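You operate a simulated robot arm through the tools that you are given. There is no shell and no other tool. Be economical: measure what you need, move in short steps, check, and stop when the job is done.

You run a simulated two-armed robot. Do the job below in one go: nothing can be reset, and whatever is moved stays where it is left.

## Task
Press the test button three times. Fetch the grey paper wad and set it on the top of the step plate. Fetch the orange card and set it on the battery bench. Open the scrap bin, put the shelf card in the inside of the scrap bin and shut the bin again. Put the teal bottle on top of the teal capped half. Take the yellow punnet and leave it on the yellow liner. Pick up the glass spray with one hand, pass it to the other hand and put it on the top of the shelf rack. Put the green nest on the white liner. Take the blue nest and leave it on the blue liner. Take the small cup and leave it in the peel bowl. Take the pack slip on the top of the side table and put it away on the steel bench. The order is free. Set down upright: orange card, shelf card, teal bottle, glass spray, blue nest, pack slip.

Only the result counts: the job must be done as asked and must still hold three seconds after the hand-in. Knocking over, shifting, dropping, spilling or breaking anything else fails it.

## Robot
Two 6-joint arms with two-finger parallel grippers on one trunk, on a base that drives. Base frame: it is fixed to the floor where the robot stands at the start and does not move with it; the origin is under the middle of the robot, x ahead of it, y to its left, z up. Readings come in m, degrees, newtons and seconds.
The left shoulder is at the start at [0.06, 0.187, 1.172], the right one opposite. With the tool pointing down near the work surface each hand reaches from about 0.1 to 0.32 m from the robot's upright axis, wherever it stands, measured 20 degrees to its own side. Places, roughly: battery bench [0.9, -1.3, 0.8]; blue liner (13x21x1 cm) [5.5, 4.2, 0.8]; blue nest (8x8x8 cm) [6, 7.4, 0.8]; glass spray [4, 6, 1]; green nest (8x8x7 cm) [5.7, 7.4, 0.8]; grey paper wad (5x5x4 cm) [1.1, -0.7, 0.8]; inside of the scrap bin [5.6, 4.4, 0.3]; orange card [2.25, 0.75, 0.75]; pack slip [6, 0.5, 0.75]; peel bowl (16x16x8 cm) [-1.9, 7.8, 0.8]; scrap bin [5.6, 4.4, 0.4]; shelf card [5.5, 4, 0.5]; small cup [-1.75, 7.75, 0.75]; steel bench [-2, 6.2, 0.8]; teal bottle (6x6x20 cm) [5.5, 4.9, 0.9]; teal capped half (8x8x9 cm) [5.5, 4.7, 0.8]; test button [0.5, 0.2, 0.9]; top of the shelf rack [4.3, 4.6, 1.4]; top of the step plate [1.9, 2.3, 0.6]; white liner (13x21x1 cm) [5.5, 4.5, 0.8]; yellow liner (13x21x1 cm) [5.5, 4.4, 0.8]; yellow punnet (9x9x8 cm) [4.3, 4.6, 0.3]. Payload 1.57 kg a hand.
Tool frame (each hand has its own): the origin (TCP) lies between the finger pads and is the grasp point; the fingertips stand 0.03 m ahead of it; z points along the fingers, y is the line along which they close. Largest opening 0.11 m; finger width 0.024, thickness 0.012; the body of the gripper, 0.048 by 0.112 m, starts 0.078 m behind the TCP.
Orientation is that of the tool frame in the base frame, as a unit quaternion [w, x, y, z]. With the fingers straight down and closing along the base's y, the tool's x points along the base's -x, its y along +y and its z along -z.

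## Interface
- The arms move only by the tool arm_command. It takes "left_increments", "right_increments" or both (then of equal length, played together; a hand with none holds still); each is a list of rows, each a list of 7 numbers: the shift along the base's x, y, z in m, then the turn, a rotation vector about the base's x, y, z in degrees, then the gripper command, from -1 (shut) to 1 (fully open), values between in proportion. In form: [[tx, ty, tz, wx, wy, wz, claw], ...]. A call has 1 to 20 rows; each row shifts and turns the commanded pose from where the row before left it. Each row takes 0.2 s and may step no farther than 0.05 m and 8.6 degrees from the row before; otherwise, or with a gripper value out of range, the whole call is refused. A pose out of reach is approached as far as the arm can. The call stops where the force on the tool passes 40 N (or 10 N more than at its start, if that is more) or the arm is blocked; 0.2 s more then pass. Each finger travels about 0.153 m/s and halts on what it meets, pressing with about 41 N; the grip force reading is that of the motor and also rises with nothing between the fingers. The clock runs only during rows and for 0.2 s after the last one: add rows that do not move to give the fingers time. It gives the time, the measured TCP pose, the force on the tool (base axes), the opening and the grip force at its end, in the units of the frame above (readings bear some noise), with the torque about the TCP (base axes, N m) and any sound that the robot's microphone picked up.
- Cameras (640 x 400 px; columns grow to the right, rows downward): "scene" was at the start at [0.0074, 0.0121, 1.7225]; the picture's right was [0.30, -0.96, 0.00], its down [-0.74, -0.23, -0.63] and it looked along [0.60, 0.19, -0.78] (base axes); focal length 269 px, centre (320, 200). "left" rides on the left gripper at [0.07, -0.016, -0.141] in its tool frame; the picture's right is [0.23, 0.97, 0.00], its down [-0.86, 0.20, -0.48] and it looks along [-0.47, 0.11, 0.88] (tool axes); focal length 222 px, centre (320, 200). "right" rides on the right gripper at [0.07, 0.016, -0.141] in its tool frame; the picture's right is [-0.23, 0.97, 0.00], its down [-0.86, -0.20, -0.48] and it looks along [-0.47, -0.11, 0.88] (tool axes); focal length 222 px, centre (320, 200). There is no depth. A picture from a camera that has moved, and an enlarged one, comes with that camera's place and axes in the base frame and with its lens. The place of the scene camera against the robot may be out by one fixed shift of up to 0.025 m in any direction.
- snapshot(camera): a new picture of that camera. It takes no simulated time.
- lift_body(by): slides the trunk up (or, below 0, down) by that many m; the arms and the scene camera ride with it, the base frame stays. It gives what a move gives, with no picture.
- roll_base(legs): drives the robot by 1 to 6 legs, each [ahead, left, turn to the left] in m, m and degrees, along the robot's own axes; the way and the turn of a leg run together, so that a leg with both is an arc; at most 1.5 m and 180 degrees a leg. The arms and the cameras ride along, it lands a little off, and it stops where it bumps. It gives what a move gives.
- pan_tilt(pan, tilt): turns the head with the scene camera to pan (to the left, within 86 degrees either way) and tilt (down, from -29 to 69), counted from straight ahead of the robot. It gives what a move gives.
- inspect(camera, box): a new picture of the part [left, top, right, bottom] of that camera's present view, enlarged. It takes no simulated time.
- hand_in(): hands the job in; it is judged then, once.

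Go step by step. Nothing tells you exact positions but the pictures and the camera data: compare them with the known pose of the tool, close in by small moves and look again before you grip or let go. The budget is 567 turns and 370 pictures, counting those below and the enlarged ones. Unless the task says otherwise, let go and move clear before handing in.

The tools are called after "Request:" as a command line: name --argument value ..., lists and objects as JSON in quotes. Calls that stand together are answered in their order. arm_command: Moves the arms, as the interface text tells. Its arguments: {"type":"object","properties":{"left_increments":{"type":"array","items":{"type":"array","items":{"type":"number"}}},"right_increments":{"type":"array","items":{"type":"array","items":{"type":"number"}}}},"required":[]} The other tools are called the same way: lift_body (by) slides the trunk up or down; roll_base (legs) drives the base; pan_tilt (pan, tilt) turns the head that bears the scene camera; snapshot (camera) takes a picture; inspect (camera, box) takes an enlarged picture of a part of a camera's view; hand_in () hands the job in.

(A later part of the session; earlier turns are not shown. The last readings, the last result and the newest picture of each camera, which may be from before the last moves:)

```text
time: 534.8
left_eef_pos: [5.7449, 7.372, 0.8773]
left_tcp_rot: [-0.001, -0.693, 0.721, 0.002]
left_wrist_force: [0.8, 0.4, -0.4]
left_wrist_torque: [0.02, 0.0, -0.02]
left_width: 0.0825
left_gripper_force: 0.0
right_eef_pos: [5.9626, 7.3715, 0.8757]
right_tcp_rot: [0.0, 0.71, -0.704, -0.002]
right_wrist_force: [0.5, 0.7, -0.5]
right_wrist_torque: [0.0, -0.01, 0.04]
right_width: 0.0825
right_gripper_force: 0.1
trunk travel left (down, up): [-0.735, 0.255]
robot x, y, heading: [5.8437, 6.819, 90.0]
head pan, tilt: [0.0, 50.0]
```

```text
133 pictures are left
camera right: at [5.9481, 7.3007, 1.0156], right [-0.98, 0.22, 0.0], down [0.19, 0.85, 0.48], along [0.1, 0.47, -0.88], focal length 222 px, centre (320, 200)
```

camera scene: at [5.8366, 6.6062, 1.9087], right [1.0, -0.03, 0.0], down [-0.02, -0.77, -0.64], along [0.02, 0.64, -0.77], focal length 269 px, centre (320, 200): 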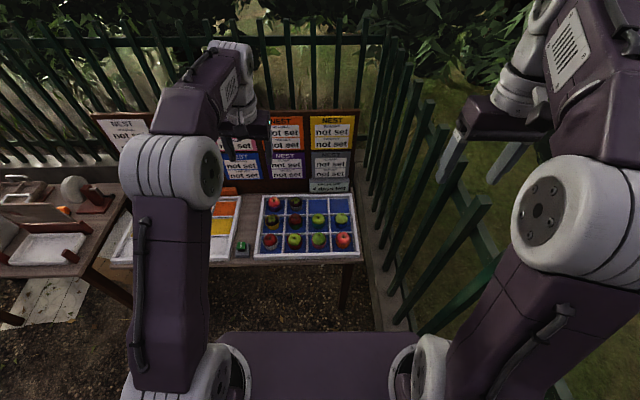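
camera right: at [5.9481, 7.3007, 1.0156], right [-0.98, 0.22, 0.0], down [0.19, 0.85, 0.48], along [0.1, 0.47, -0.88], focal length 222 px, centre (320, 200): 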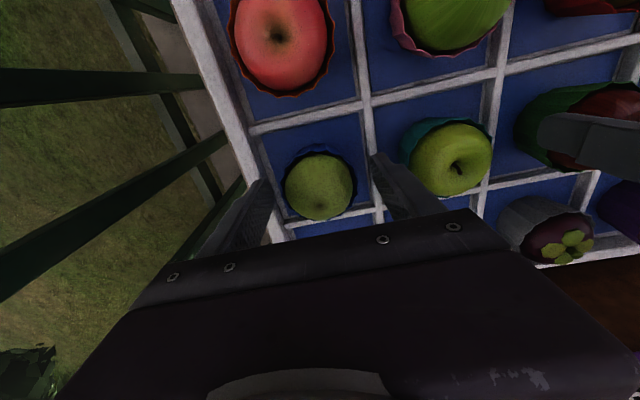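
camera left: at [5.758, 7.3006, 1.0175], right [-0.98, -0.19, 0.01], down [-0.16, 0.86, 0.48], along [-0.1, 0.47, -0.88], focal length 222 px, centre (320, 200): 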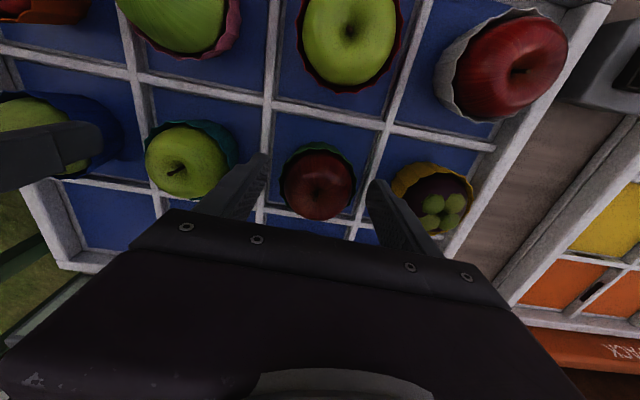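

Request:
arm_command --left_increments '[[0, 0, -0.012, 0, 0, 0, 0.5], [0, 0, 0, 0, 0, 0, 0.2], [0, 0, 0, 0, 0, 0, 0], [0, 0, 0, 0, 0, 0, -0.3], [0, 0, 0, 0, 0, 0, -0.3]]' --right_increments '[[0, 0, -0.01, 0, 0, 0, 0.5], [0, 0, 0, 0, 0, 0, 0.2], [0, 0, 0, 0, 0, 0, 0], [0, 0, 0, 0, 0, 0, -0.3], [0, 0, 0, 0, 0, 0, -0.3]]'

Request:
arm_command --left_increments '[[0, 0, 0.02, 0, 0, 0, -0.3], [0, 0, 0.04, 0, 0, 0, -0.3], [0, 0, 0.04, 0, 0, 0, -0.3]]' --right_increments '[[0, 0, 0.02, 0, 0, 0, -0.3], [0, 0, 0.04, 0, 0, 0, -0.3], [0, 0, 0.04, 0, 0, 0, -0.3]]'

Request:
snapshot --camera "left"

Request:
snapshot --camera "right"

```text
time: 536.0
left_eef_pos: [5.7432, 7.3717, 0.8657]
left_tcp_rot: [0.0, -0.693, 0.721, 0.003]
left_wrist_force: [0.5, 0.2, 2.2]
left_wrist_torque: [0.02, 0.01, 0.01]
left_width: 0.0703
left_gripper_force: 16.9
right_eef_pos: [5.9626, 7.3715, 0.8675]
right_tcp_rot: [0.0, 0.709, -0.705, -0.002]
right_wrist_force: [-1.2, 1.3, 1.4]
right_wrist_torque: [0.04, 0.04, 0.05]
right_width: 0.0699
right_gripper_force: 16.0
trunk travel left (down, up): [-0.735, 0.255]
robot x, y, heading: [5.8438, 6.8214, 90.2]
head pan, tilt: [0.0, 50.0]
```

```text
time: 536.8
left_eef_pos: [5.7434, 7.3721, 0.965]
left_tcp_rot: [-0.001, -0.693, 0.721, 0.003]
left_wrist_force: [0.9, 0.0, -1.1]
left_wrist_torque: [0.0, -0.02, 0.0]
left_width: 0.0704
left_gripper_force: 15.6
right_eef_pos: [5.9637, 7.3708, 0.9669]
right_tcp_rot: [-0.001, 0.71, -0.705, -0.002]
right_wrist_force: [0.8, -0.6, -1.8]
right_wrist_torque: [-0.02, 0.02, 0.01]
right_width: 0.0697
right_gripper_force: 16.0
trunk travel left (down, up): [-0.735, 0.255]
robot x, y, heading: [5.8483, 6.8215, 90.1]
head pan, tilt: [0.0, 50.0]
```

```text
132 pictures are left
camera left: at [5.757, 7.3013, 1.1059], right [-0.98, -0.19, 0.01], down [-0.16, 0.86, 0.48], along [-0.1, 0.47, -0.88], focal length 222 px, centre (320, 200)
```

left: 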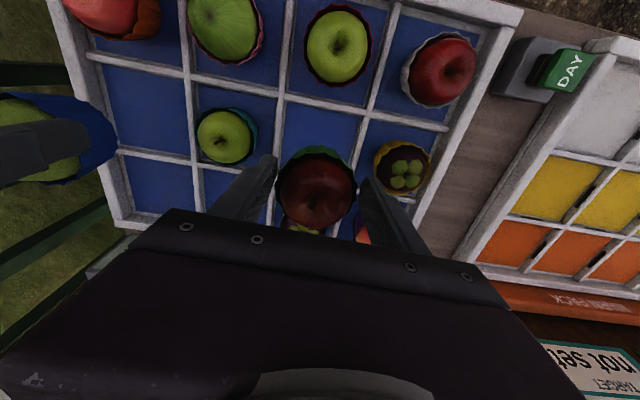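

```text
131 pictures are left
camera right: at [5.9482, 7.301, 1.1062], right [-0.98, 0.22, 0.0], down [0.19, 0.86, 0.48], along [0.1, 0.47, -0.88], focal length 222 px, centre (320, 200)
```

right: 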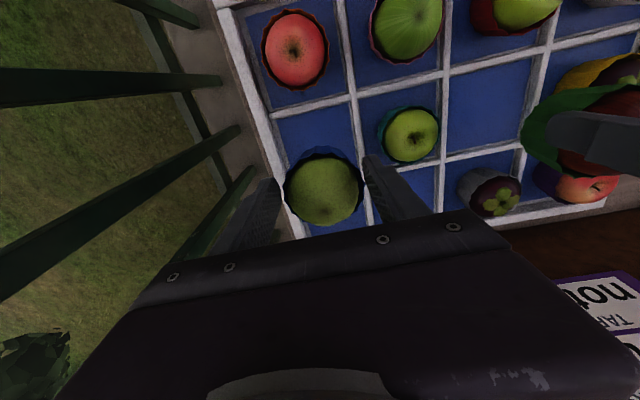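

Both nests are lifted cleanly. Tighten, raise high, and drive back to the desk (staying above the bottle).

Request:
arm_command --left_increments '[[0, 0, 0.03, 0, 0, 0, -0.6], [0, 0, 0.04, 0, 0, 0, -0.6], [0, 0, 0.04, 0, 0, 0, -0.6]]' --right_increments '[[0, 0, 0.03, 0, 0, 0, -0.6], [0, 0, 0.04, 0, 0, 0, -0.6], [0, 0, 0.04, 0, 0, 0, -0.6]]'

Request:
lift_body --by 0.25

Request:
roll_base --legs '[[-0.35, 0, 0], [0, 0.9, 0], [0, 0, -90]]'

Request:
snapshot --camera "scene"

```text
time: 537.6
left_eef_pos: [5.7434, 7.3688, 1.0756]
left_tcp_rot: [-0.002, -0.693, 0.721, 0.002]
left_wrist_force: [0.8, 0.3, -0.6]
left_wrist_torque: [-0.03, 0.01, -0.01]
left_width: 0.0703
left_gripper_force: 16.4
right_eef_pos: [5.9639, 7.3703, 1.0788]
right_tcp_rot: [0.0, 0.71, -0.705, -0.002]
right_wrist_force: [0.1, -0.3, -1.1]
right_wrist_torque: [-0.01, 0.01, 0.01]
right_width: 0.0699
right_gripper_force: 16.0
trunk travel left (down, up): [-0.735, 0.255]
robot x, y, heading: [5.8439, 6.8158, 90.2]
head pan, tilt: [0.0, 50.0]
```

```text
time: 540.2
left_eef_pos: [5.7425, 7.3706, 1.3256]
left_tcp_rot: [-0.001, -0.693, 0.721, 0.002]
left_wrist_force: [-0.7, 0.6, -1.4]
left_wrist_torque: [-0.02, 0.0, -0.02]
left_width: 0.0701
left_gripper_force: 16.3
right_eef_pos: [5.9636, 7.3693, 1.3282]
right_tcp_rot: [0.0, 0.71, -0.704, -0.002]
right_wrist_force: [-0.3, -0.1, -1.8]
right_wrist_torque: [-0.04, 0.01, -0.03]
right_width: 0.0696
right_gripper_force: 16.1
trunk travel left (down, up): [-0.985, 0.005]
robot x, y, heading: [5.8427, 6.8184, 90.0]
head pan, tilt: [0.0, 50.0]
```

```text
time: 550.5
left_eef_pos: [5.5085, 6.5725, 1.3266]
left_tcp_rot: [0.0, 0.021, 1.0, 0.003]
left_wrist_force: [0.8, 0.3, -0.5]
left_wrist_torque: [-0.01, 0.06, 0.0]
left_width: 0.0693
left_gripper_force: 16.0
right_eef_pos: [5.5084, 6.354, 1.3269]
right_tcp_rot: [0.001, -0.001, 1.0, 0.001]
right_wrist_force: [0.3, 0.1, -1.0]
right_wrist_torque: [0.04, 0.05, 0.02]
right_width: 0.0692
right_gripper_force: 16.2
trunk travel left (down, up): [-0.985, 0.005]
robot x, y, heading: [4.9567, 6.4737, 0.1]
head pan, tilt: [0.0, 50.0]
```

```text
130 pictures are left
camera scene: at [4.9702, 6.4637, 1.9087], right [0.0, -1.0, 0.0], down [-0.77, 0.0, -0.64], along [0.64, 0.0, -0.77], focal length 269 px, centre (320, 200)
```

scene: 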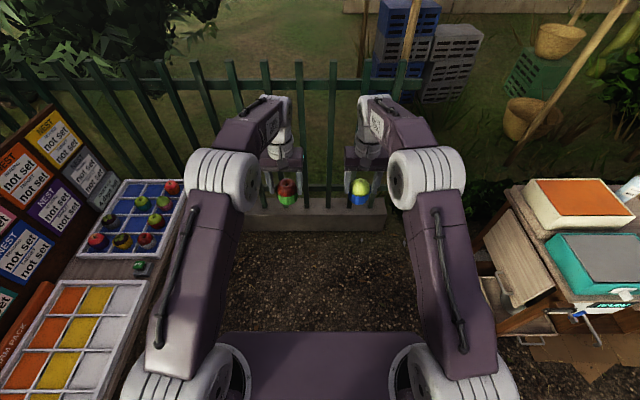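

Strafe south to the desk.

Request:
roll_base --legs '[[0, -1.1, 0], [0, -0.99, 0]]'

Request:
snapshot --camera "scene"

```text
time: 561.0
left_eef_pos: [5.4948, 4.4493, 1.3263]
left_tcp_rot: [0.0, 0.031, 1.0, 0.003]
left_wrist_force: [-0.3, -0.4, -1.0]
left_wrist_torque: [0.0, 0.02, 0.02]
left_width: 0.0689
left_gripper_force: 16.2
right_eef_pos: [5.4882, 4.2296, 1.3279]
right_tcp_rot: [0.001, 0.01, 1.0, 0.0]
right_wrist_force: [0.3, -0.4, -0.7]
right_wrist_torque: [-0.01, 0.02, -0.01]
right_width: 0.0689
right_gripper_force: 16.0
trunk travel left (down, up): [-0.985, 0.005]
robot x, y, heading: [4.9386, 4.3573, -1.6]
head pan, tilt: [0.0, 50.0]
```

```text
129 pictures are left
camera scene: at [4.9531, 4.3521, 1.9087], right [-0.03, -1.0, 0.0], down [-0.77, 0.02, -0.64], along [0.64, -0.02, -0.77], focal length 269 px, centre (320, 200)
```

scene: 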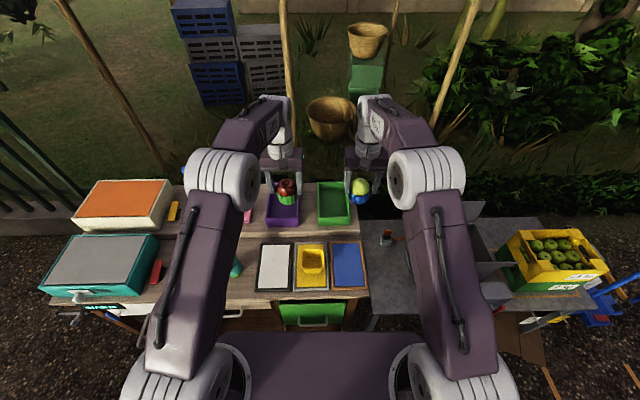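

Position the left hand over white and the right over blue, then lower.

Request:
arm_command --left_increments '[[0.001, 0.032, 0, 0, 0, 0, -0.6], [0.001, 0.032, 0, 0, 0, 0, -0.6], [0, 0.032, 0, 0, 0, 0, -0.6]]' --right_increments '[[0.004, -0.004, 0, 0, 0, 0, -0.6], [0.004, -0.004, 0, 0, 0, 0, -0.6], [0, 0, 0, 0, 0, 0, -0.6]]'

Request:
lift_body --by -0.3

Request:
snapshot --camera "left"

Request:
snapshot --camera "right"

Request:
snapshot --camera "scene"

```text
time: 561.8
left_eef_pos: [5.4955, 4.5448, 1.3251]
left_tcp_rot: [0.002, 0.032, 0.999, 0.002]
left_wrist_force: [-0.9, 0.0, -0.1]
left_wrist_torque: [-0.01, 0.05, -0.02]
left_width: 0.0687
left_gripper_force: 16.0
right_eef_pos: [5.4954, 4.2209, 1.328]
right_tcp_rot: [0.0, 0.01, 1.0, -0.001]
right_wrist_force: [-0.3, 0.0, -1.7]
right_wrist_torque: [-0.05, 0.03, 0.0]
right_width: 0.0684
right_gripper_force: 15.4
trunk travel left (down, up): [-0.985, 0.005]
robot x, y, heading: [4.943, 4.359, -1.4]
head pan, tilt: [0.0, 50.0]
```

```text
time: 564.8
left_eef_pos: [5.4956, 4.5431, 1.0263]
left_tcp_rot: [0.0, 0.032, 0.999, 0.003]
left_wrist_force: [-1.0, 0.2, -0.9]
left_wrist_torque: [0.02, 0.02, -0.03]
left_width: 0.0685
left_gripper_force: 15.9
right_eef_pos: [5.4956, 4.2207, 1.0276]
right_tcp_rot: [0.0, 0.009, 1.0, 0.001]
right_wrist_force: [0.5, 0.5, -1.8]
right_wrist_torque: [-0.06, 0.0, 0.02]
right_width: 0.0687
right_gripper_force: 15.7
trunk travel left (down, up): [-0.685, 0.305]
robot x, y, heading: [4.9417, 4.3617, -1.5]
head pan, tilt: [0.0, 50.0]
```

```text
128 pictures are left
camera left: at [5.4254, 4.5297, 1.1675], right [-0.16, 0.99, 0.01], down [0.87, 0.14, 0.48], along [0.47, 0.08, -0.88], focal length 222 px, centre (320, 200)
```

left: 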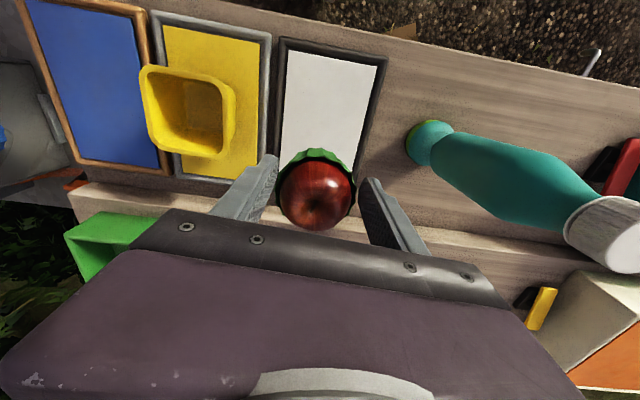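

```text
127 pictures are left
camera right: at [5.4258, 4.2376, 1.1674], right [0.25, 0.97, 0.0], down [0.85, -0.22, 0.48], along [0.47, -0.12, -0.88], focal length 222 px, centre (320, 200)
```

right: 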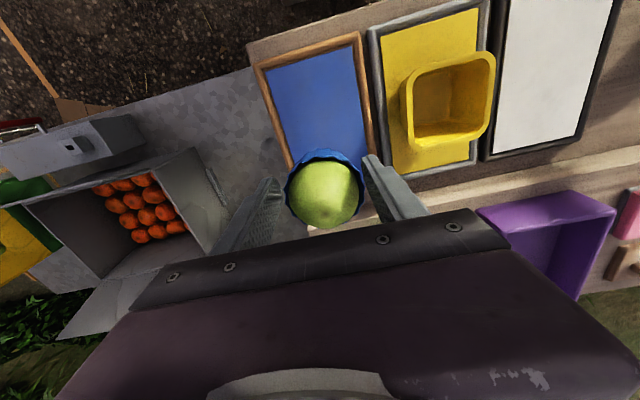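

```text
126 pictures are left
camera scene: at [4.9528, 4.3503, 1.6087], right [-0.03, -1.0, 0.0], down [-0.77, 0.02, -0.64], along [0.64, -0.02, -0.77], focal length 269 px, centre (320, 200)
```

scene: 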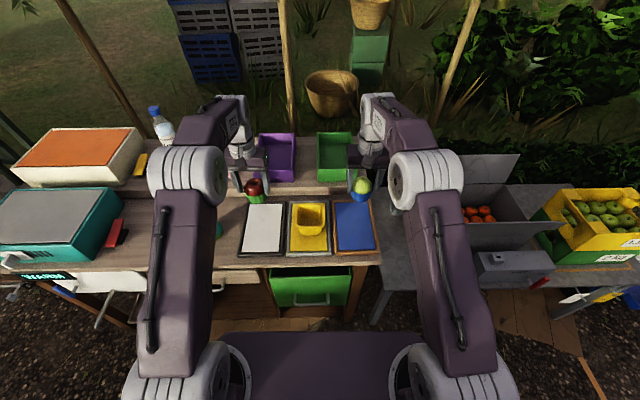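

Both are well aligned (right hand +6 mm y). Lower to just above the liners.

Request:
arm_command --left_increments '[[0, 0.001, 0, 0, 0, 0, -0.6]]' --right_increments '[[0, 0.006, 0, 0, 0, 0, -0.6]]'

Request:
lift_body --by -0.125

Request:
snapshot --camera "left"

Request:
snapshot --camera "right"

```text
time: 565.2
left_eef_pos: [5.496, 4.5446, 1.0267]
left_tcp_rot: [0.0, 0.031, 1.0, 0.003]
left_wrist_force: [-0.8, 0.3, -0.9]
left_wrist_torque: [-0.03, 0.01, 0.0]
left_width: 0.069
left_gripper_force: 15.7
right_eef_pos: [5.4954, 4.226, 1.0288]
right_tcp_rot: [0.002, 0.01, 1.0, 0.001]
right_wrist_force: [0.0, 0.5, -1.0]
right_wrist_torque: [0.02, 0.02, 0.02]
right_width: 0.0686
right_gripper_force: 16.0
trunk travel left (down, up): [-0.685, 0.305]
robot x, y, heading: [4.9406, 4.359, -1.6]
head pan, tilt: [0.0, 50.0]
```

```text
time: 566.8
left_eef_pos: [5.4967, 4.5438, 0.9014]
left_tcp_rot: [0.0, 0.032, 0.999, 0.002]
left_wrist_force: [0.3, 0.3, -0.9]
left_wrist_torque: [-0.03, 0.01, -0.02]
left_width: 0.0688
left_gripper_force: 15.8
right_eef_pos: [5.4947, 4.226, 0.9039]
right_tcp_rot: [0.001, 0.01, 1.0, 0.001]
right_wrist_force: [-0.4, 0.8, -1.4]
right_wrist_torque: [0.03, 0.02, -0.02]
right_width: 0.0685
right_gripper_force: 15.5
trunk travel left (down, up): [-0.56, 0.43]
robot x, y, heading: [4.9392, 4.3605, -1.5]
head pan, tilt: [0.0, 50.0]
```

```text
125 pictures are left
camera left: at [5.4255, 4.5308, 1.0428], right [-0.16, 0.99, 0.01], down [0.87, 0.14, 0.48], along [0.47, 0.08, -0.88], focal length 222 px, centre (320, 200)
```

left: 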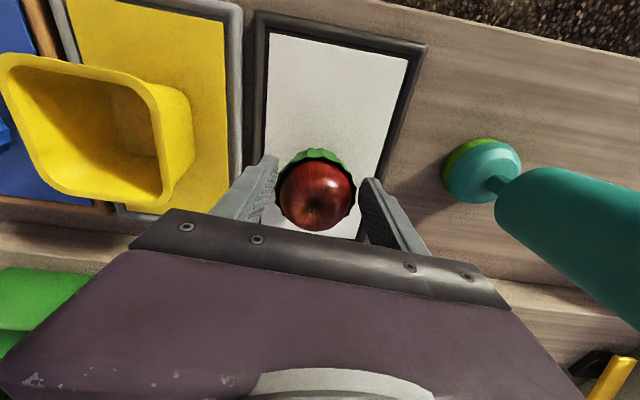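

```text
124 pictures are left
camera right: at [5.4258, 4.2435, 1.0426], right [0.25, 0.97, 0.0], down [0.85, -0.22, 0.48], along [0.47, -0.12, -0.88], focal length 222 px, centre (320, 200)
```

right: 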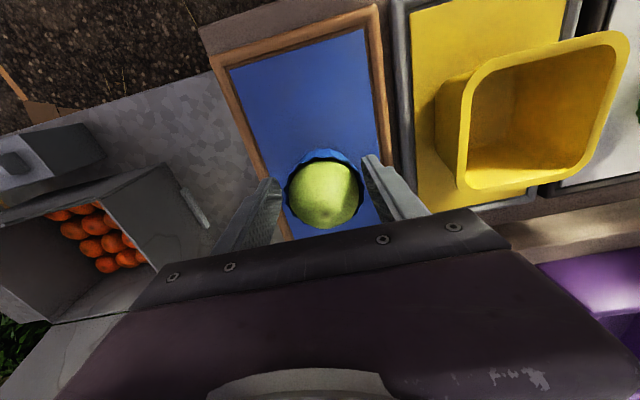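

Request:
arm_command --left_increments '[[-0.005, 0, -0.008, 0, 0, 0, -0.6], [0, 0, -0.006, 0, 0, 0, -0.6], [0, 0, -0.004, 0, 0, 0, -0.6], [0, 0, 0, 0, 0, 0, -0.6]]' --right_increments '[[-0.005, 0, -0.008, 0, 0, 0, -0.6], [0, 0, -0.006, 0, 0, 0, -0.6], [0, 0, -0.004, 0, 0, 0, -0.6], [0, 0, 0, 0, 0, 0, -0.6]]'

```text
time: 567.8
left_eef_pos: [5.4896, 4.5446, 0.8852]
left_tcp_rot: [0.001, 0.033, 0.999, 0.003]
left_wrist_force: [1.4, -0.2, 8.3]
left_wrist_torque: [0.03, -0.18, 0.01]
left_width: 0.0686
left_gripper_force: 16.2
right_eef_pos: [5.4898, 4.2259, 0.8865]
right_tcp_rot: [0.002, 0.009, 1.0, 0.001]
right_wrist_force: [2.0, 0.0, 10.6]
right_wrist_torque: [0.03, -0.25, -0.03]
right_width: 0.0683
right_gripper_force: 16.0
trunk travel left (down, up): [-0.56, 0.43]
robot x, y, heading: [4.9402, 4.3572, -1.5]
head pan, tilt: [0.0, 50.0]
```

Both touch down. Release both and rise straight.

Request:
arm_command --left_increments '[[0, 0, 0.001, 0, 0, 0, 0.3], [0, 0, 0, 0, 0, 0, 0.5], [0, 0, 0, 0, 0, 0, 0.65], [0, 0, 0.03, 0, 0, 0, 0.65], [0, 0, 0.05, 0, 0, 0, 0.65], [0, 0, 0.05, 0, 0, 0, 0.65]]' --right_increments '[[0, 0, 0.001, 0, 0, 0, 0.3], [0, 0, 0, 0, 0, 0, 0.5], [0, 0, 0, 0, 0, 0, 0.65], [0, 0, 0.03, 0, 0, 0, 0.65], [0, 0, 0.05, 0, 0, 0, 0.65], [0, 0, 0.05, 0, 0, 0, 0.65]]'

Request:
snapshot --camera "left"

Request:
snapshot --camera "right"

```text
time: 569.1
left_eef_pos: [5.4923, 4.5432, 1.0152]
left_tcp_rot: [0.0, 0.032, 0.999, 0.003]
left_wrist_force: [-0.5, 0.0, 1.1]
left_wrist_torque: [-0.02, 0.0, 0.02]
left_width: 0.0906
left_gripper_force: 0.1
right_eef_pos: [5.4851, 4.2236, 1.0154]
right_tcp_rot: [0.0, 0.01, 1.0, 0.001]
right_wrist_force: [0.0, 0.9, -0.5]
right_wrist_torque: [-0.03, 0.0, -0.02]
right_width: 0.0906
right_gripper_force: 0.2
right hand out of reach, approached as far as the arm can: row 6
trunk travel left (down, up): [-0.56, 0.43]
robot x, y, heading: [4.9413, 4.3605, -1.4]
head pan, tilt: [0.0, 50.0]
```

```text
123 pictures are left
camera left: at [5.4208, 4.5289, 1.1565], right [-0.16, 0.99, 0.01], down [0.87, 0.14, 0.48], along [0.47, 0.08, -0.88], focal length 222 px, centre (320, 200)
```

left: 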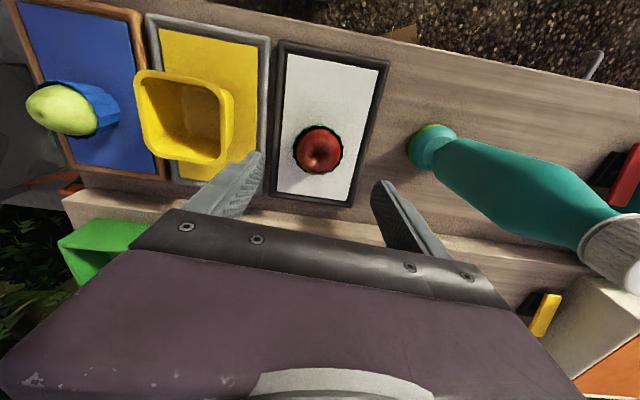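

```text
122 pictures are left
camera right: at [5.4163, 4.2408, 1.1532], right [0.25, 0.97, 0.0], down [0.85, -0.22, 0.48], along [0.46, -0.12, -0.88], focal length 222 px, centre (320, 200)
```

right: 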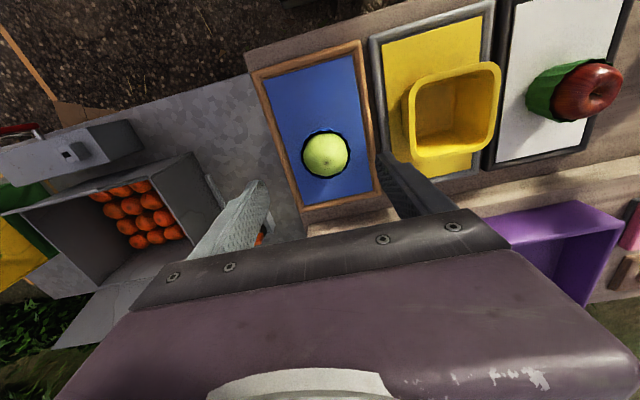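

All three set. Now the glass spray: raise, move north, turn west and look at the grey table.

Request:
lift_body --by 0.4

Request:
roll_base --legs '[[0, 1.0, 0], [0, 0.65, 0], [0.1, 0, 180]]'

Request:
pan_tilt --pan 0 --tilt 40

Request:
snapshot --camera "scene"

```text
time: 573.0
left_eef_pos: [5.4908, 4.5433, 1.4164]
left_tcp_rot: [0.001, 0.032, 0.999, 0.003]
left_wrist_force: [0.4, -0.1, 0.2]
left_wrist_torque: [0.02, 0.02, 0.03]
left_width: 0.0911
left_gripper_force: 0.1
right_eef_pos: [5.4853, 4.2234, 1.4138]
right_tcp_rot: [0.002, 0.01, 1.0, 0.001]
right_wrist_force: [0.0, 0.3, 0.3]
right_wrist_torque: [-0.02, 0.02, -0.01]
right_width: 0.0908
right_gripper_force: 0.0
trunk travel left (down, up): [-0.96, 0.03]
robot x, y, heading: [4.9402, 4.3627, -1.3]
head pan, tilt: [0.0, 50.0]
```

```text
time: 588.9
left_eef_pos: [4.4407, 5.882, 1.4167]
left_tcp_rot: [0.003, 1.0, -0.014, -0.001]
left_wrist_force: [-0.7, -0.3, -1.6]
left_wrist_torque: [0.0, 0.02, -0.01]
left_width: 0.0906
left_gripper_force: 0.1
right_eef_pos: [4.4346, 6.2007, 1.4138]
right_tcp_rot: [0.001, 1.0, 0.01, -0.002]
right_wrist_force: [-0.4, 0.1, 0.2]
right_wrist_torque: [0.0, -0.02, 0.01]
right_width: 0.0905
right_gripper_force: 0.1
trunk travel left (down, up): [-0.96, 0.03]
robot x, y, heading: [4.9833, 6.0835, -179.2]
head pan, tilt: [0.0, 50.0]
cut short: leg 3
```

```text
time: 589.6
left_eef_pos: [4.4413, 5.8822, 1.4156]
left_tcp_rot: [0.002, 1.0, -0.013, -0.002]
left_wrist_force: [-0.7, 0.2, -0.6]
left_wrist_torque: [0.0, -0.03, -0.04]
left_width: 0.0904
left_gripper_force: 0.1
right_eef_pos: [4.434, 6.2003, 1.4137]
right_tcp_rot: [0.0, 1.0, 0.01, -0.002]
right_wrist_force: [0.1, 0.8, -0.3]
right_wrist_torque: [0.04, -0.02, -0.02]
right_width: 0.0908
right_gripper_force: 0.1
trunk travel left (down, up): [-0.96, 0.03]
robot x, y, heading: [4.9855, 6.0848, -178.9]
head pan, tilt: [0.0, 40.0]
```

```text
121 pictures are left
camera scene: at [4.9536, 6.0733, 1.8978], right [-0.01, 1.0, 0.0], down [0.64, 0.01, -0.77], along [-0.77, -0.01, -0.64], focal length 269 px, centre (320, 200)
```

scene: 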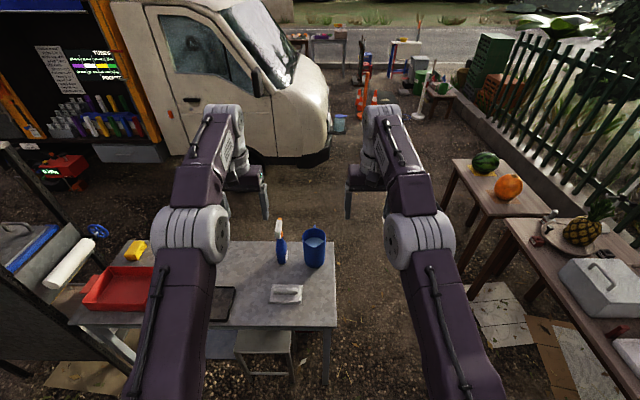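

The spray bottle (blue with white-orange head) stands on the grey table. Zoom in.

Request:
inspect --camera "scene" --box '[220, 200, 350, 320]'

Request:
snapshot --camera "left"

```text
3.33 times, centred on (285, 260) of scene
camera zoom: at [4.9536, 6.0733, 1.8978], right [-0.01, 1.0, 0.0], down [0.64, 0.01, -0.77], along [-0.77, -0.01, -0.64], focal length 896 px, centre (437, 0)
```

zoom: 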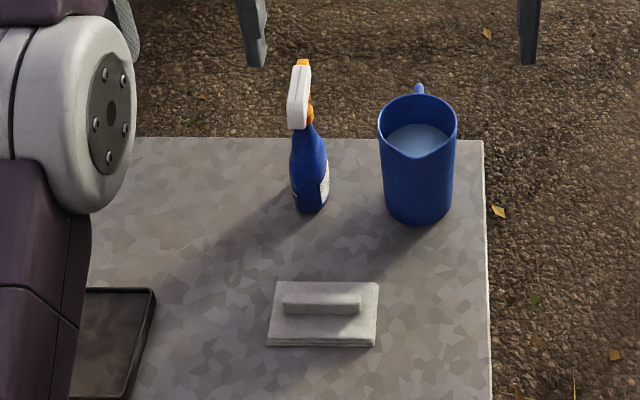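

```text
119 pictures are left
camera left: at [4.511, 5.8966, 1.5565], right [0.2, -0.98, 0.01], down [-0.86, -0.17, 0.48], along [-0.47, -0.1, -0.88], focal length 222 px, centre (320, 200)
```

left: 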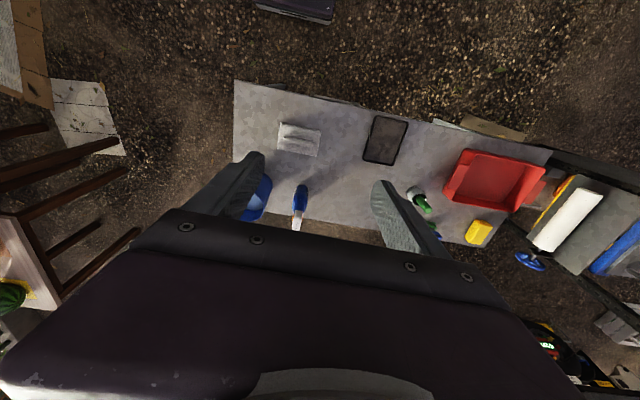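

Spray stands at about (4.115, 5.867), 29 cm tall. Plan: right hand takes the head from above, left hand (pitched) takes the body, then rack top. Move closer.

Request:
roll_base --legs '[[0.0, 0.2, -1.1], [0.3, 0, 0]]'

Request:
arm_command --right_increments '[[0, -0.04, 0, 0, 0, 0, 0.4], [0, -0.04, 0, 0, 0, 0, 0.4], [0, -0.02, 0, 0, 0, 0, 0.4]]' --left_increments '[[0.03, -0.03, 0, 0, 0, 0, 0.4], [0.03, -0.03, 0, 0, 0, 0, 0.4], [0.02, 0, 0, 0, 0, 0, 0.4]]'

Request:
pan_tilt --pan 0 --tilt 52

Request:
snapshot --camera "scene"

Request:
snapshot --camera "right"

```text
time: 592.8
left_eef_pos: [4.1427, 5.6907, 1.4171]
left_tcp_rot: [0.003, 1.0, -0.021, -0.003]
left_wrist_force: [0.3, -0.9, 0.0]
left_wrist_torque: [-0.01, 0.01, 0.05]
left_width: 0.0906
left_gripper_force: 0.1
right_eef_pos: [4.1398, 6.01, 1.4163]
right_tcp_rot: [0.001, 1.0, 0.004, -0.003]
right_wrist_force: [0.8, -0.8, 0.6]
right_wrist_torque: [0.05, 0.05, -0.05]
right_width: 0.0908
right_gripper_force: 0.0
trunk travel left (down, up): [-0.96, 0.03]
robot x, y, heading: [4.6813, 5.887, -180.0]
head pan, tilt: [0.0, 40.0]
```

```text
time: 593.6
left_eef_pos: [4.2191, 5.632, 1.4153]
left_tcp_rot: [0.003, 1.0, -0.02, -0.001]
left_wrist_force: [-0.4, 0.0, 0.0]
left_wrist_torque: [-0.04, -0.03, -0.02]
left_width: 0.0767
left_gripper_force: 0.1
right_eef_pos: [4.1563, 5.9148, 1.4066]
right_tcp_rot: [0.002, 1.0, 0.003, -0.002]
right_wrist_force: [0.6, 0.3, 0.1]
right_wrist_torque: [-0.06, 0.01, -0.03]
right_width: 0.0768
right_gripper_force: 0.0
right hand out of reach, approached as far as the arm can: row 1, 2, 3
trunk travel left (down, up): [-0.96, 0.03]
robot x, y, heading: [4.6895, 5.8859, 179.8]
head pan, tilt: [0.0, 40.0]
```

```text
time: 594.3
left_eef_pos: [4.219, 5.6315, 1.4158]
left_tcp_rot: [0.004, 1.0, -0.02, 0.001]
left_wrist_force: [-1.1, 0.6, 0.4]
left_wrist_torque: [0.02, -0.01, 0.02]
left_width: 0.0767
left_gripper_force: 0.0
right_eef_pos: [4.1546, 5.9159, 1.4063]
right_tcp_rot: [0.001, 1.0, 0.004, 0.0]
right_wrist_force: [0.2, 0.0, 0.4]
right_wrist_torque: [-0.03, 0.0, 0.02]
right_width: 0.0768
right_gripper_force: 0.1
trunk travel left (down, up): [-0.96, 0.03]
robot x, y, heading: [4.689, 5.887, -180.2]
head pan, tilt: [0.0, 52.0]
```

```text
118 pictures are left
camera scene: at [4.6643, 5.8764, 1.8811], right [0.0, 1.0, 0.0], down [0.79, 0.0, -0.62], along [-0.62, 0.0, -0.79], focal length 269 px, centre (320, 200)
```

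scene: 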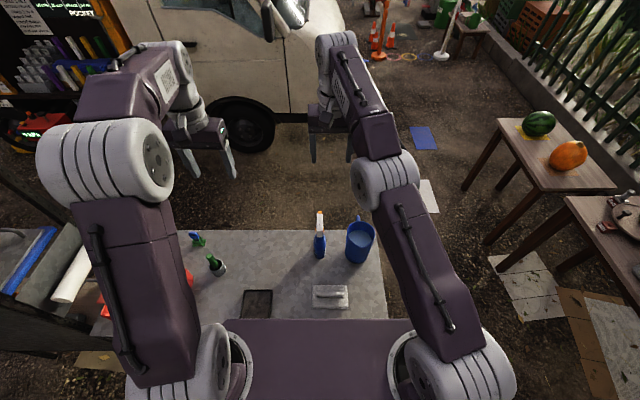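

```text
117 pictures are left
camera right: at [4.225, 5.9002, 1.5448], right [-0.22, -0.98, 0.0], down [-0.86, 0.2, 0.48], along [-0.47, 0.1, -0.88], focal length 222 px, centre (320, 200)
```

right: 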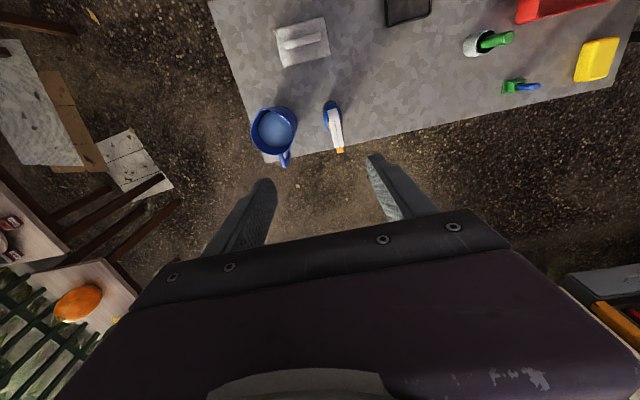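

Request:
inspect --camera "right" --box '[240, 80, 400, 180]'

Request:
inspect --camera "scene" --box '[280, 190, 390, 280]'

```text
4.00 times, centred on (320, 130) of right
camera zoom: at [4.225, 5.9002, 1.5448], right [-0.22, -0.98, 0.0], down [-0.86, 0.2, 0.48], along [-0.47, 0.1, -0.88], focal length 888 px, centre (320, 480)
```

zoom: 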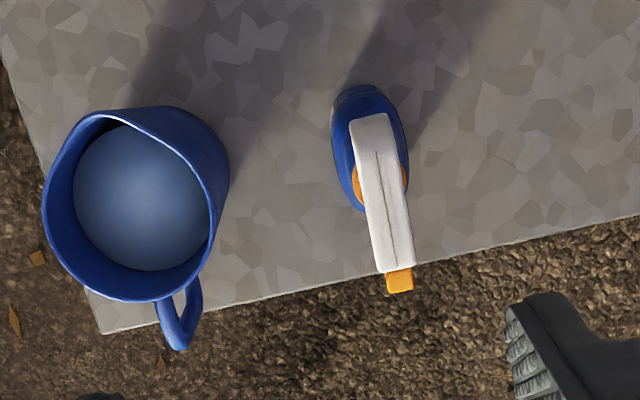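

```text
4.44 times, centred on (335, 235) of scene
camera zoom: at [4.6643, 5.8764, 1.8811], right [0.0, 1.0, 0.0], down [0.79, 0.0, -0.62], along [-0.62, 0.0, -0.79], focal length 1195 px, centre (253, 44)
```

zoom: 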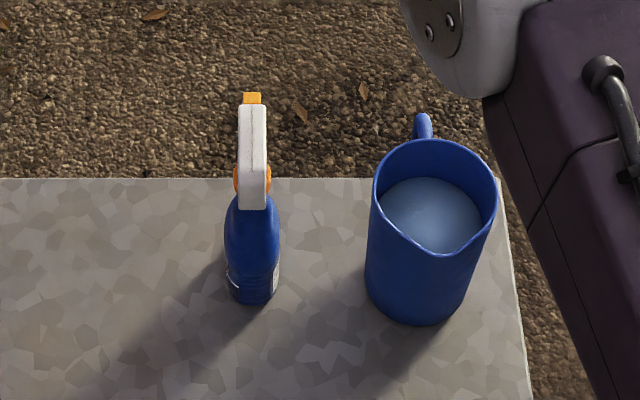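

The head is thin in y and long in x, centred about (4.13, 5.882). Lower the trunk and place the right hand above it.

Request:
lift_body --by -0.2

Request:
arm_command --right_increments '[[-0.012, -0.017, 0, 0, 0, 0, 0.2], [-0.012, -0.017, 0, 0, 0, 0, 0.2], [0, 0, 0, 0, 0, 0, 0.2]]'

Request:
snapshot --camera "right"

Request:
inspect --camera "scene" --box '[260, 90, 400, 250]'

```text
time: 596.5
left_eef_pos: [4.2192, 5.6308, 1.2155]
left_tcp_rot: [0.003, 1.0, -0.02, -0.001]
left_wrist_force: [-0.2, -0.6, 0.5]
left_wrist_torque: [-0.01, 0.01, -0.01]
left_width: 0.0771
left_gripper_force: 0.1
right_eef_pos: [4.1549, 5.9151, 1.2055]
right_tcp_rot: [0.001, 1.0, 0.003, -0.003]
right_wrist_force: [-1.5, 0.9, -0.3]
right_wrist_torque: [-0.01, 0.02, 0.0]
right_width: 0.0772
right_gripper_force: 0.1
trunk travel left (down, up): [-0.76, 0.23]
robot x, y, heading: [4.6842, 5.8874, -179.8]
head pan, tilt: [0.0, 52.0]
```

```text
time: 597.3
left_eef_pos: [4.2187, 5.6301, 1.2157]
left_tcp_rot: [0.002, 1.0, -0.02, -0.001]
left_wrist_force: [0.0, -0.4, -0.7]
left_wrist_torque: [0.02, -0.01, 0.01]
left_width: 0.0768
left_gripper_force: 0.1
right_eef_pos: [4.1586, 5.8895, 1.1944]
right_tcp_rot: [0.0, 1.0, 0.004, -0.001]
right_wrist_force: [0.2, 0.1, 0.3]
right_wrist_torque: [0.0, 0.0, 0.02]
right_width: 0.0661
right_gripper_force: 0.1
right hand out of reach, approached as far as the arm can: row 1, 2
trunk travel left (down, up): [-0.76, 0.23]
robot x, y, heading: [4.6873, 5.8877, -179.9]
head pan, tilt: [0.0, 52.0]
```

```text
114 pictures are left
camera right: at [4.2293, 5.8758, 1.334], right [-0.22, -0.98, 0.0], down [-0.85, 0.19, 0.48], along [-0.47, 0.1, -0.88], focal length 222 px, centre (320, 200)
```

right: 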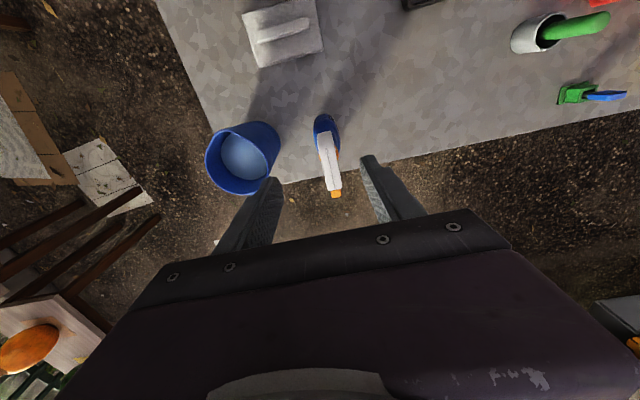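

```text
2.50 times, centred on (330, 170) of scene
camera zoom: at [4.665, 5.8757, 1.681], right [0.0, 1.0, 0.0], down [0.79, 0.0, -0.62], along [-0.62, 0.0, -0.79], focal length 672 px, centre (295, 275)
```

zoom: 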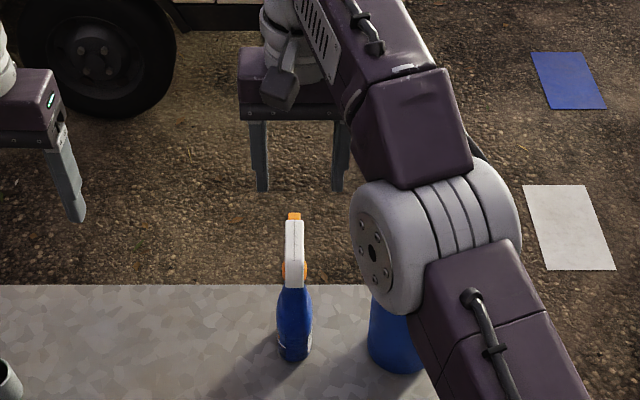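

The right arm is at its limit crossing the centre; shift the base 15 cm left so the bottle lies on the right hand's side.

Request:
roll_base --legs '[[0, 0.15, 0]]'

Request:
arm_command --right_increments '[[0, 0.04, 0, 0, 0, 0, 0.2], [0, 0.04, 0, 0, 0, 0, 0.2], [-0.012, 0.04, 0, 0, 0, 0, 0.2], [-0.012, 0.022, 0, 0, 0, 0, 0.2], [0, 0, 0, 0, 0, 0, 0.2]]'

Request:
inspect --camera "right" --box '[240, 80, 400, 240]'

```text
time: 598.7
left_eef_pos: [4.2191, 5.48, 1.216]
left_tcp_rot: [0.004, 1.0, -0.019, -0.001]
left_wrist_force: [0.0, 0.1, -0.2]
left_wrist_torque: [-0.03, 0.0, 0.01]
left_width: 0.077
left_gripper_force: 0.0
right_eef_pos: [4.1593, 5.741, 1.1953]
right_tcp_rot: [0.003, 1.0, 0.003, -0.001]
right_wrist_force: [0.0, 0.4, -0.1]
right_wrist_torque: [-0.04, 0.01, -0.03]
right_width: 0.0659
right_gripper_force: 0.0
trunk travel left (down, up): [-0.76, 0.23]
robot x, y, heading: [4.6885, 5.7347, -179.7]
head pan, tilt: [0.0, 52.0]
```

```text
time: 599.9
left_eef_pos: [4.2198, 5.4777, 1.2147]
left_tcp_rot: [0.002, 1.0, -0.02, -0.001]
left_wrist_force: [-0.3, 0.5, 1.1]
left_wrist_torque: [-0.01, -0.02, 0.04]
left_width: 0.0769
left_gripper_force: 0.0
right_eef_pos: [4.1332, 5.8302, 1.1969]
right_tcp_rot: [0.0, 1.0, 0.004, -0.002]
right_wrist_force: [-0.5, -0.4, -0.2]
right_wrist_torque: [-0.01, 0.0, -0.02]
right_width: 0.066
right_gripper_force: 0.1
right hand out of reach, approached as far as the arm can: row 1, 2
trunk travel left (down, up): [-0.76, 0.23]
robot x, y, heading: [4.6838, 5.7329, -179.9]
head pan, tilt: [0.0, 52.0]
```

```text
2.50 times, centred on (320, 160) of right
camera zoom: at [4.204, 5.8141, 1.3353], right [-0.22, -0.98, 0.0], down [-0.85, 0.19, 0.48], along [-0.47, 0.11, -0.88], focal length 555 px, centre (320, 300)
```

zoom: 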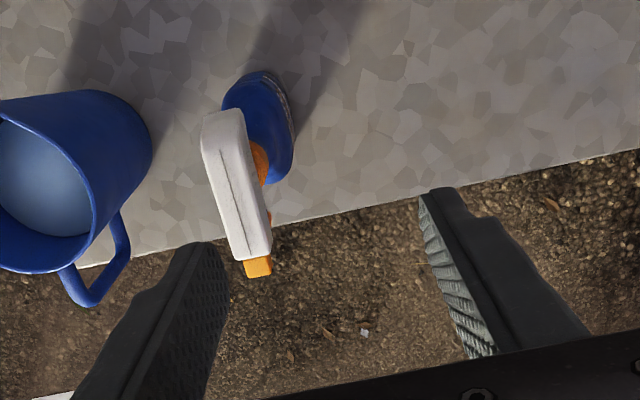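

Request:
arm_command --right_increments '[[0.003, 0.02, 0, 0, 0, 0, 0.2], [0.003, 0.019, 0, 0, 0, 0, 0.2], [0, 0, -0.03, 0, 0, 0, 0.2], [0, 0, 0, 0, 0, 0, 0.2]]'

Request:
inspect --camera "right" --box '[240, 80, 400, 240]'

Request:
inspect --camera "scene" --box '[320, 120, 440, 250]'

```text
time: 600.9
left_eef_pos: [4.2189, 5.4778, 1.2153]
left_tcp_rot: [0.003, 1.0, -0.02, -0.001]
left_wrist_force: [-0.9, 0.1, -0.2]
left_wrist_torque: [0.0, 0.02, 0.01]
left_width: 0.077
left_gripper_force: 0.0
right_eef_pos: [4.1383, 5.8683, 1.1662]
right_tcp_rot: [0.001, 1.0, 0.002, -0.002]
right_wrist_force: [0.1, 0.5, 0.3]
right_wrist_torque: [-0.02, 0.02, 0.01]
right_width: 0.0658
right_gripper_force: 0.0
trunk travel left (down, up): [-0.76, 0.23]
robot x, y, heading: [4.6847, 5.7327, -180.1]
head pan, tilt: [0.0, 52.0]
```

```text
2.50 times, centred on (320, 160) of right
camera zoom: at [4.2082, 5.8517, 1.3052], right [-0.22, -0.98, 0.0], down [-0.85, 0.2, 0.48], along [-0.47, 0.1, -0.88], focal length 555 px, centre (320, 300)
```

zoom: 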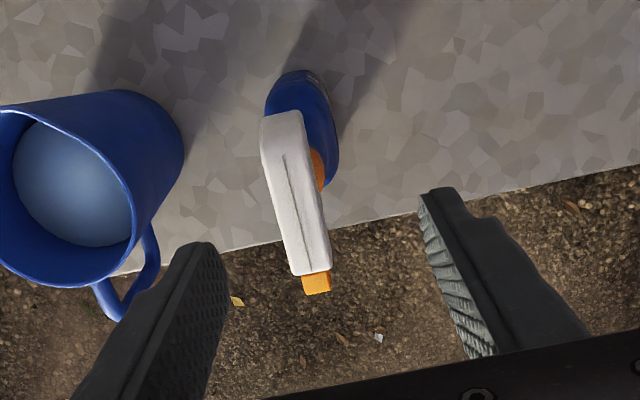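

```text
3.08 times, centred on (380, 185) of scene
camera zoom: at [4.6653, 5.7232, 1.681], right [0.0, 1.0, 0.0], down [0.79, 0.0, -0.62], along [-0.62, 0.0, -0.79], focal length 827 px, centre (135, 246)
```

zoom: 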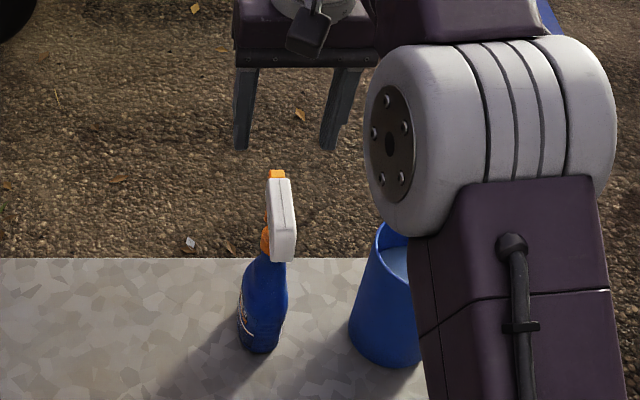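

Aligned; shift +6 mm y, descend to grip the head.

Request:
arm_command --right_increments '[[0, 0.006, -0.03, 0, 0, 0, 0.2], [0, 0, -0.04, 0, 0, 0, 0.2], [0, 0, -0.03, 0, 0, 0, 0.2], [0, 0, 0, 0, 0, 0, 0.2]]'

Request:
inspect --camera "right" --box '[240, 80, 400, 240]'

Request:
inspect --camera "scene" --box '[320, 120, 440, 250]'

```text
time: 601.9
left_eef_pos: [4.2197, 5.4772, 1.2143]
left_tcp_rot: [0.003, 1.0, -0.021, 0.0]
left_wrist_force: [-0.1, 0.1, 0.1]
left_wrist_torque: [0.02, -0.01, -0.01]
left_width: 0.0771
left_gripper_force: 0.0
right_eef_pos: [4.1395, 5.873, 1.0661]
right_tcp_rot: [0.0, 1.0, 0.002, -0.001]
right_wrist_force: [0.2, -0.1, -0.9]
right_wrist_torque: [0.01, 0.01, -0.03]
right_width: 0.0662
right_gripper_force: 0.1
trunk travel left (down, up): [-0.76, 0.23]
robot x, y, heading: [4.6856, 5.7331, -180.2]
head pan, tilt: [0.0, 52.0]
```

```text
2.50 times, centred on (320, 160) of right
camera zoom: at [4.2096, 5.8592, 1.2055], right [-0.22, -0.98, 0.0], down [-0.85, 0.2, 0.48], along [-0.47, 0.1, -0.88], focal length 555 px, centre (320, 300)
```

zoom: 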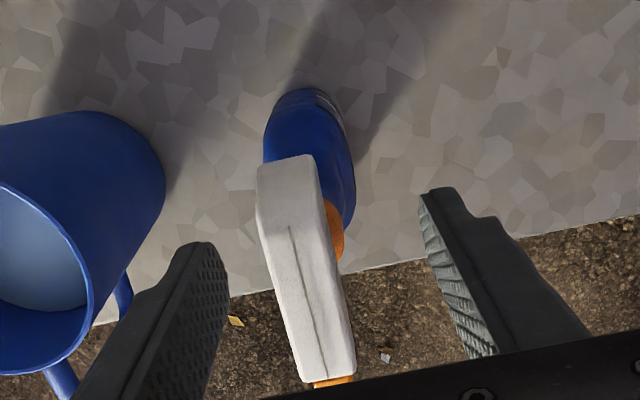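

```text
3.08 times, centred on (380, 185) of scene
camera zoom: at [4.6654, 5.723, 1.681], right [0.0, 1.0, 0.0], down [0.79, 0.0, -0.62], along [-0.62, 0.0, -0.79], focal length 827 px, centre (135, 246)
```

zoom: 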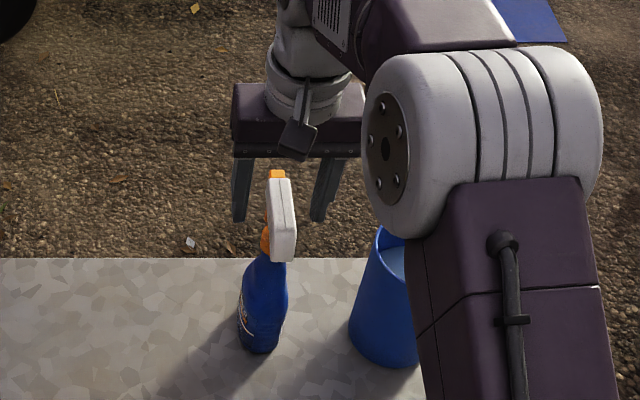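

Request:
arm_command --right_increments '[[0.008, 0.001, -0.008, 0, 0, 0, 0.2], [0, 0, 0, 0, 0, 0, -0.2], [0, 0, 0, 0, 0, 0, -0.6], [0, 0, 0, 0, 0, 0, -1], [0, 0, 0, 0, 0, 0, -1]]'

Request:
arm_command --right_increments '[[0, 0, 0.01, 0, 0, 0, -1], [0, 0, 0.02, 0, 0, 0, -1], [0, 0, 0.03, 0, 0, 0, -1]]'

Request:
inspect --camera "scene" --box '[320, 120, 440, 250]'

Request:
snapshot --camera "right"

```text
time: 603.1
left_eef_pos: [4.219, 5.4778, 1.2145]
left_tcp_rot: [0.003, 1.0, -0.019, -0.001]
left_wrist_force: [0.1, 0.0, -0.2]
left_wrist_torque: [0.01, 0.02, 0.0]
left_width: 0.0772
left_gripper_force: 0.0
right_eef_pos: [4.1455, 5.8751, 1.0591]
right_tcp_rot: [0.001, 1.0, 0.003, -0.002]
right_wrist_force: [0.3, 0.2, 0.2]
right_wrist_torque: [0.01, -0.01, 0.01]
right_width: 0.0001
right_gripper_force: 21.5
trunk travel left (down, up): [-0.76, 0.23]
robot x, y, heading: [4.6841, 5.7344, -180.1]
head pan, tilt: [0.0, 52.0]
```

```text
time: 603.9
left_eef_pos: [4.2189, 5.4782, 1.2155]
left_tcp_rot: [0.002, 1.0, -0.02, -0.001]
left_wrist_force: [-0.4, -0.8, 0.1]
left_wrist_torque: [-0.04, -0.02, 0.02]
left_width: 0.0771
left_gripper_force: 0.1
right_eef_pos: [4.1431, 5.873, 1.1202]
right_tcp_rot: [0.001, 1.0, 0.002, -0.002]
right_wrist_force: [1.0, -0.5, 0.0]
right_wrist_torque: [0.02, 0.01, -0.01]
right_width: 0.0
right_gripper_force: 21.2
trunk travel left (down, up): [-0.76, 0.23]
robot x, y, heading: [4.687, 5.7355, -179.6]
head pan, tilt: [0.0, 52.0]
```

```text
3.08 times, centred on (380, 185) of scene
camera zoom: at [4.6657, 5.7228, 1.681], right [0.0, 1.0, 0.0], down [0.79, 0.0, -0.62], along [-0.62, 0.0, -0.79], focal length 827 px, centre (135, 246)
```

zoom: 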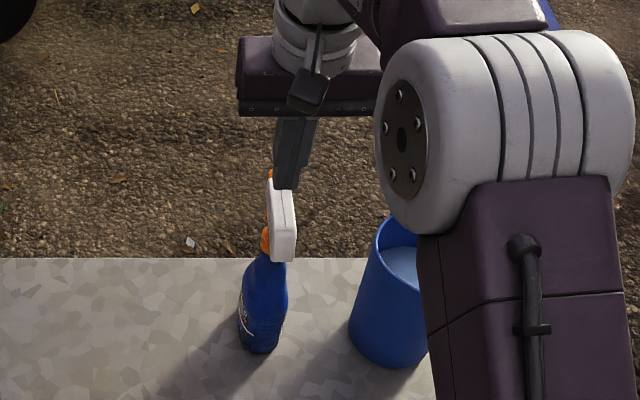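

```text
106 pictures are left
camera right: at [4.2147, 5.8581, 1.2591], right [-0.22, -0.98, 0.0], down [-0.85, 0.2, 0.48], along [-0.47, 0.1, -0.88], focal length 222 px, centre (320, 200)
```

right: 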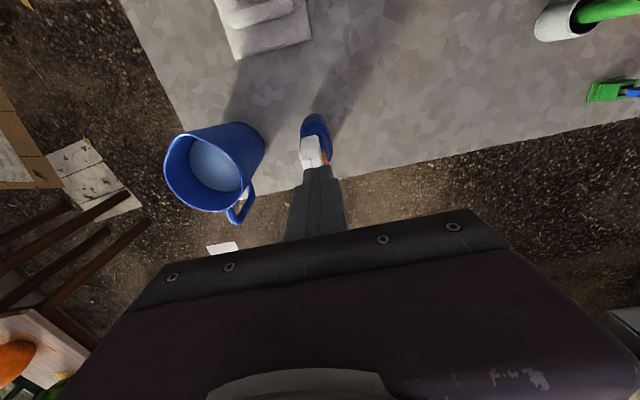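

The head is lower than I assumed: consistent triangulation gives centre (4.115, 5.886, 1.0). Realign and descend.

Request:
arm_command --right_increments '[[-0.01, 0.005, 0, 0, 0, 0, -0.1], [-0.01, 0.005, 0, 0, 0, 0, -0.1], [-0.008, 0.003, 0, 0, 0, 0, -0.1], [0, 0, -0.03, 0, 0, 0, -0.1], [0, 0, 0, 0, 0, 0, -0.1]]'

Request:
inspect --camera "right" --box '[240, 80, 400, 240]'

```text
time: 605.1
left_eef_pos: [4.2183, 5.4781, 1.2153]
left_tcp_rot: [0.003, 1.0, -0.02, -0.001]
left_wrist_force: [-0.2, -0.9, -0.5]
left_wrist_torque: [0.0, -0.01, 0.0]
left_width: 0.0768
left_gripper_force: 0.0
right_eef_pos: [4.1161, 5.8892, 1.088]
right_tcp_rot: [0.0, 1.0, 0.003, -0.002]
right_wrist_force: [-0.5, -0.2, -0.2]
right_wrist_torque: [0.01, 0.03, 0.01]
right_width: 0.0496
right_gripper_force: 0.1
trunk travel left (down, up): [-0.76, 0.23]
robot x, y, heading: [4.6853, 5.7349, -180.1]
head pan, tilt: [0.0, 52.0]
```

```text
2.50 times, centred on (320, 160) of right
camera zoom: at [4.1873, 5.873, 1.2275], right [-0.22, -0.98, 0.0], down [-0.85, 0.2, 0.48], along [-0.47, 0.1, -0.88], focal length 555 px, centre (320, 300)
```

zoom: 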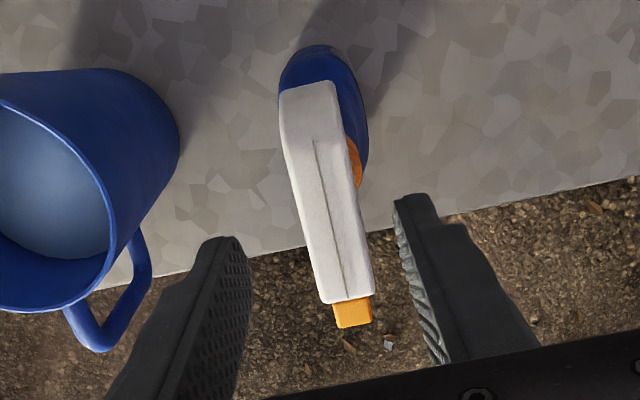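

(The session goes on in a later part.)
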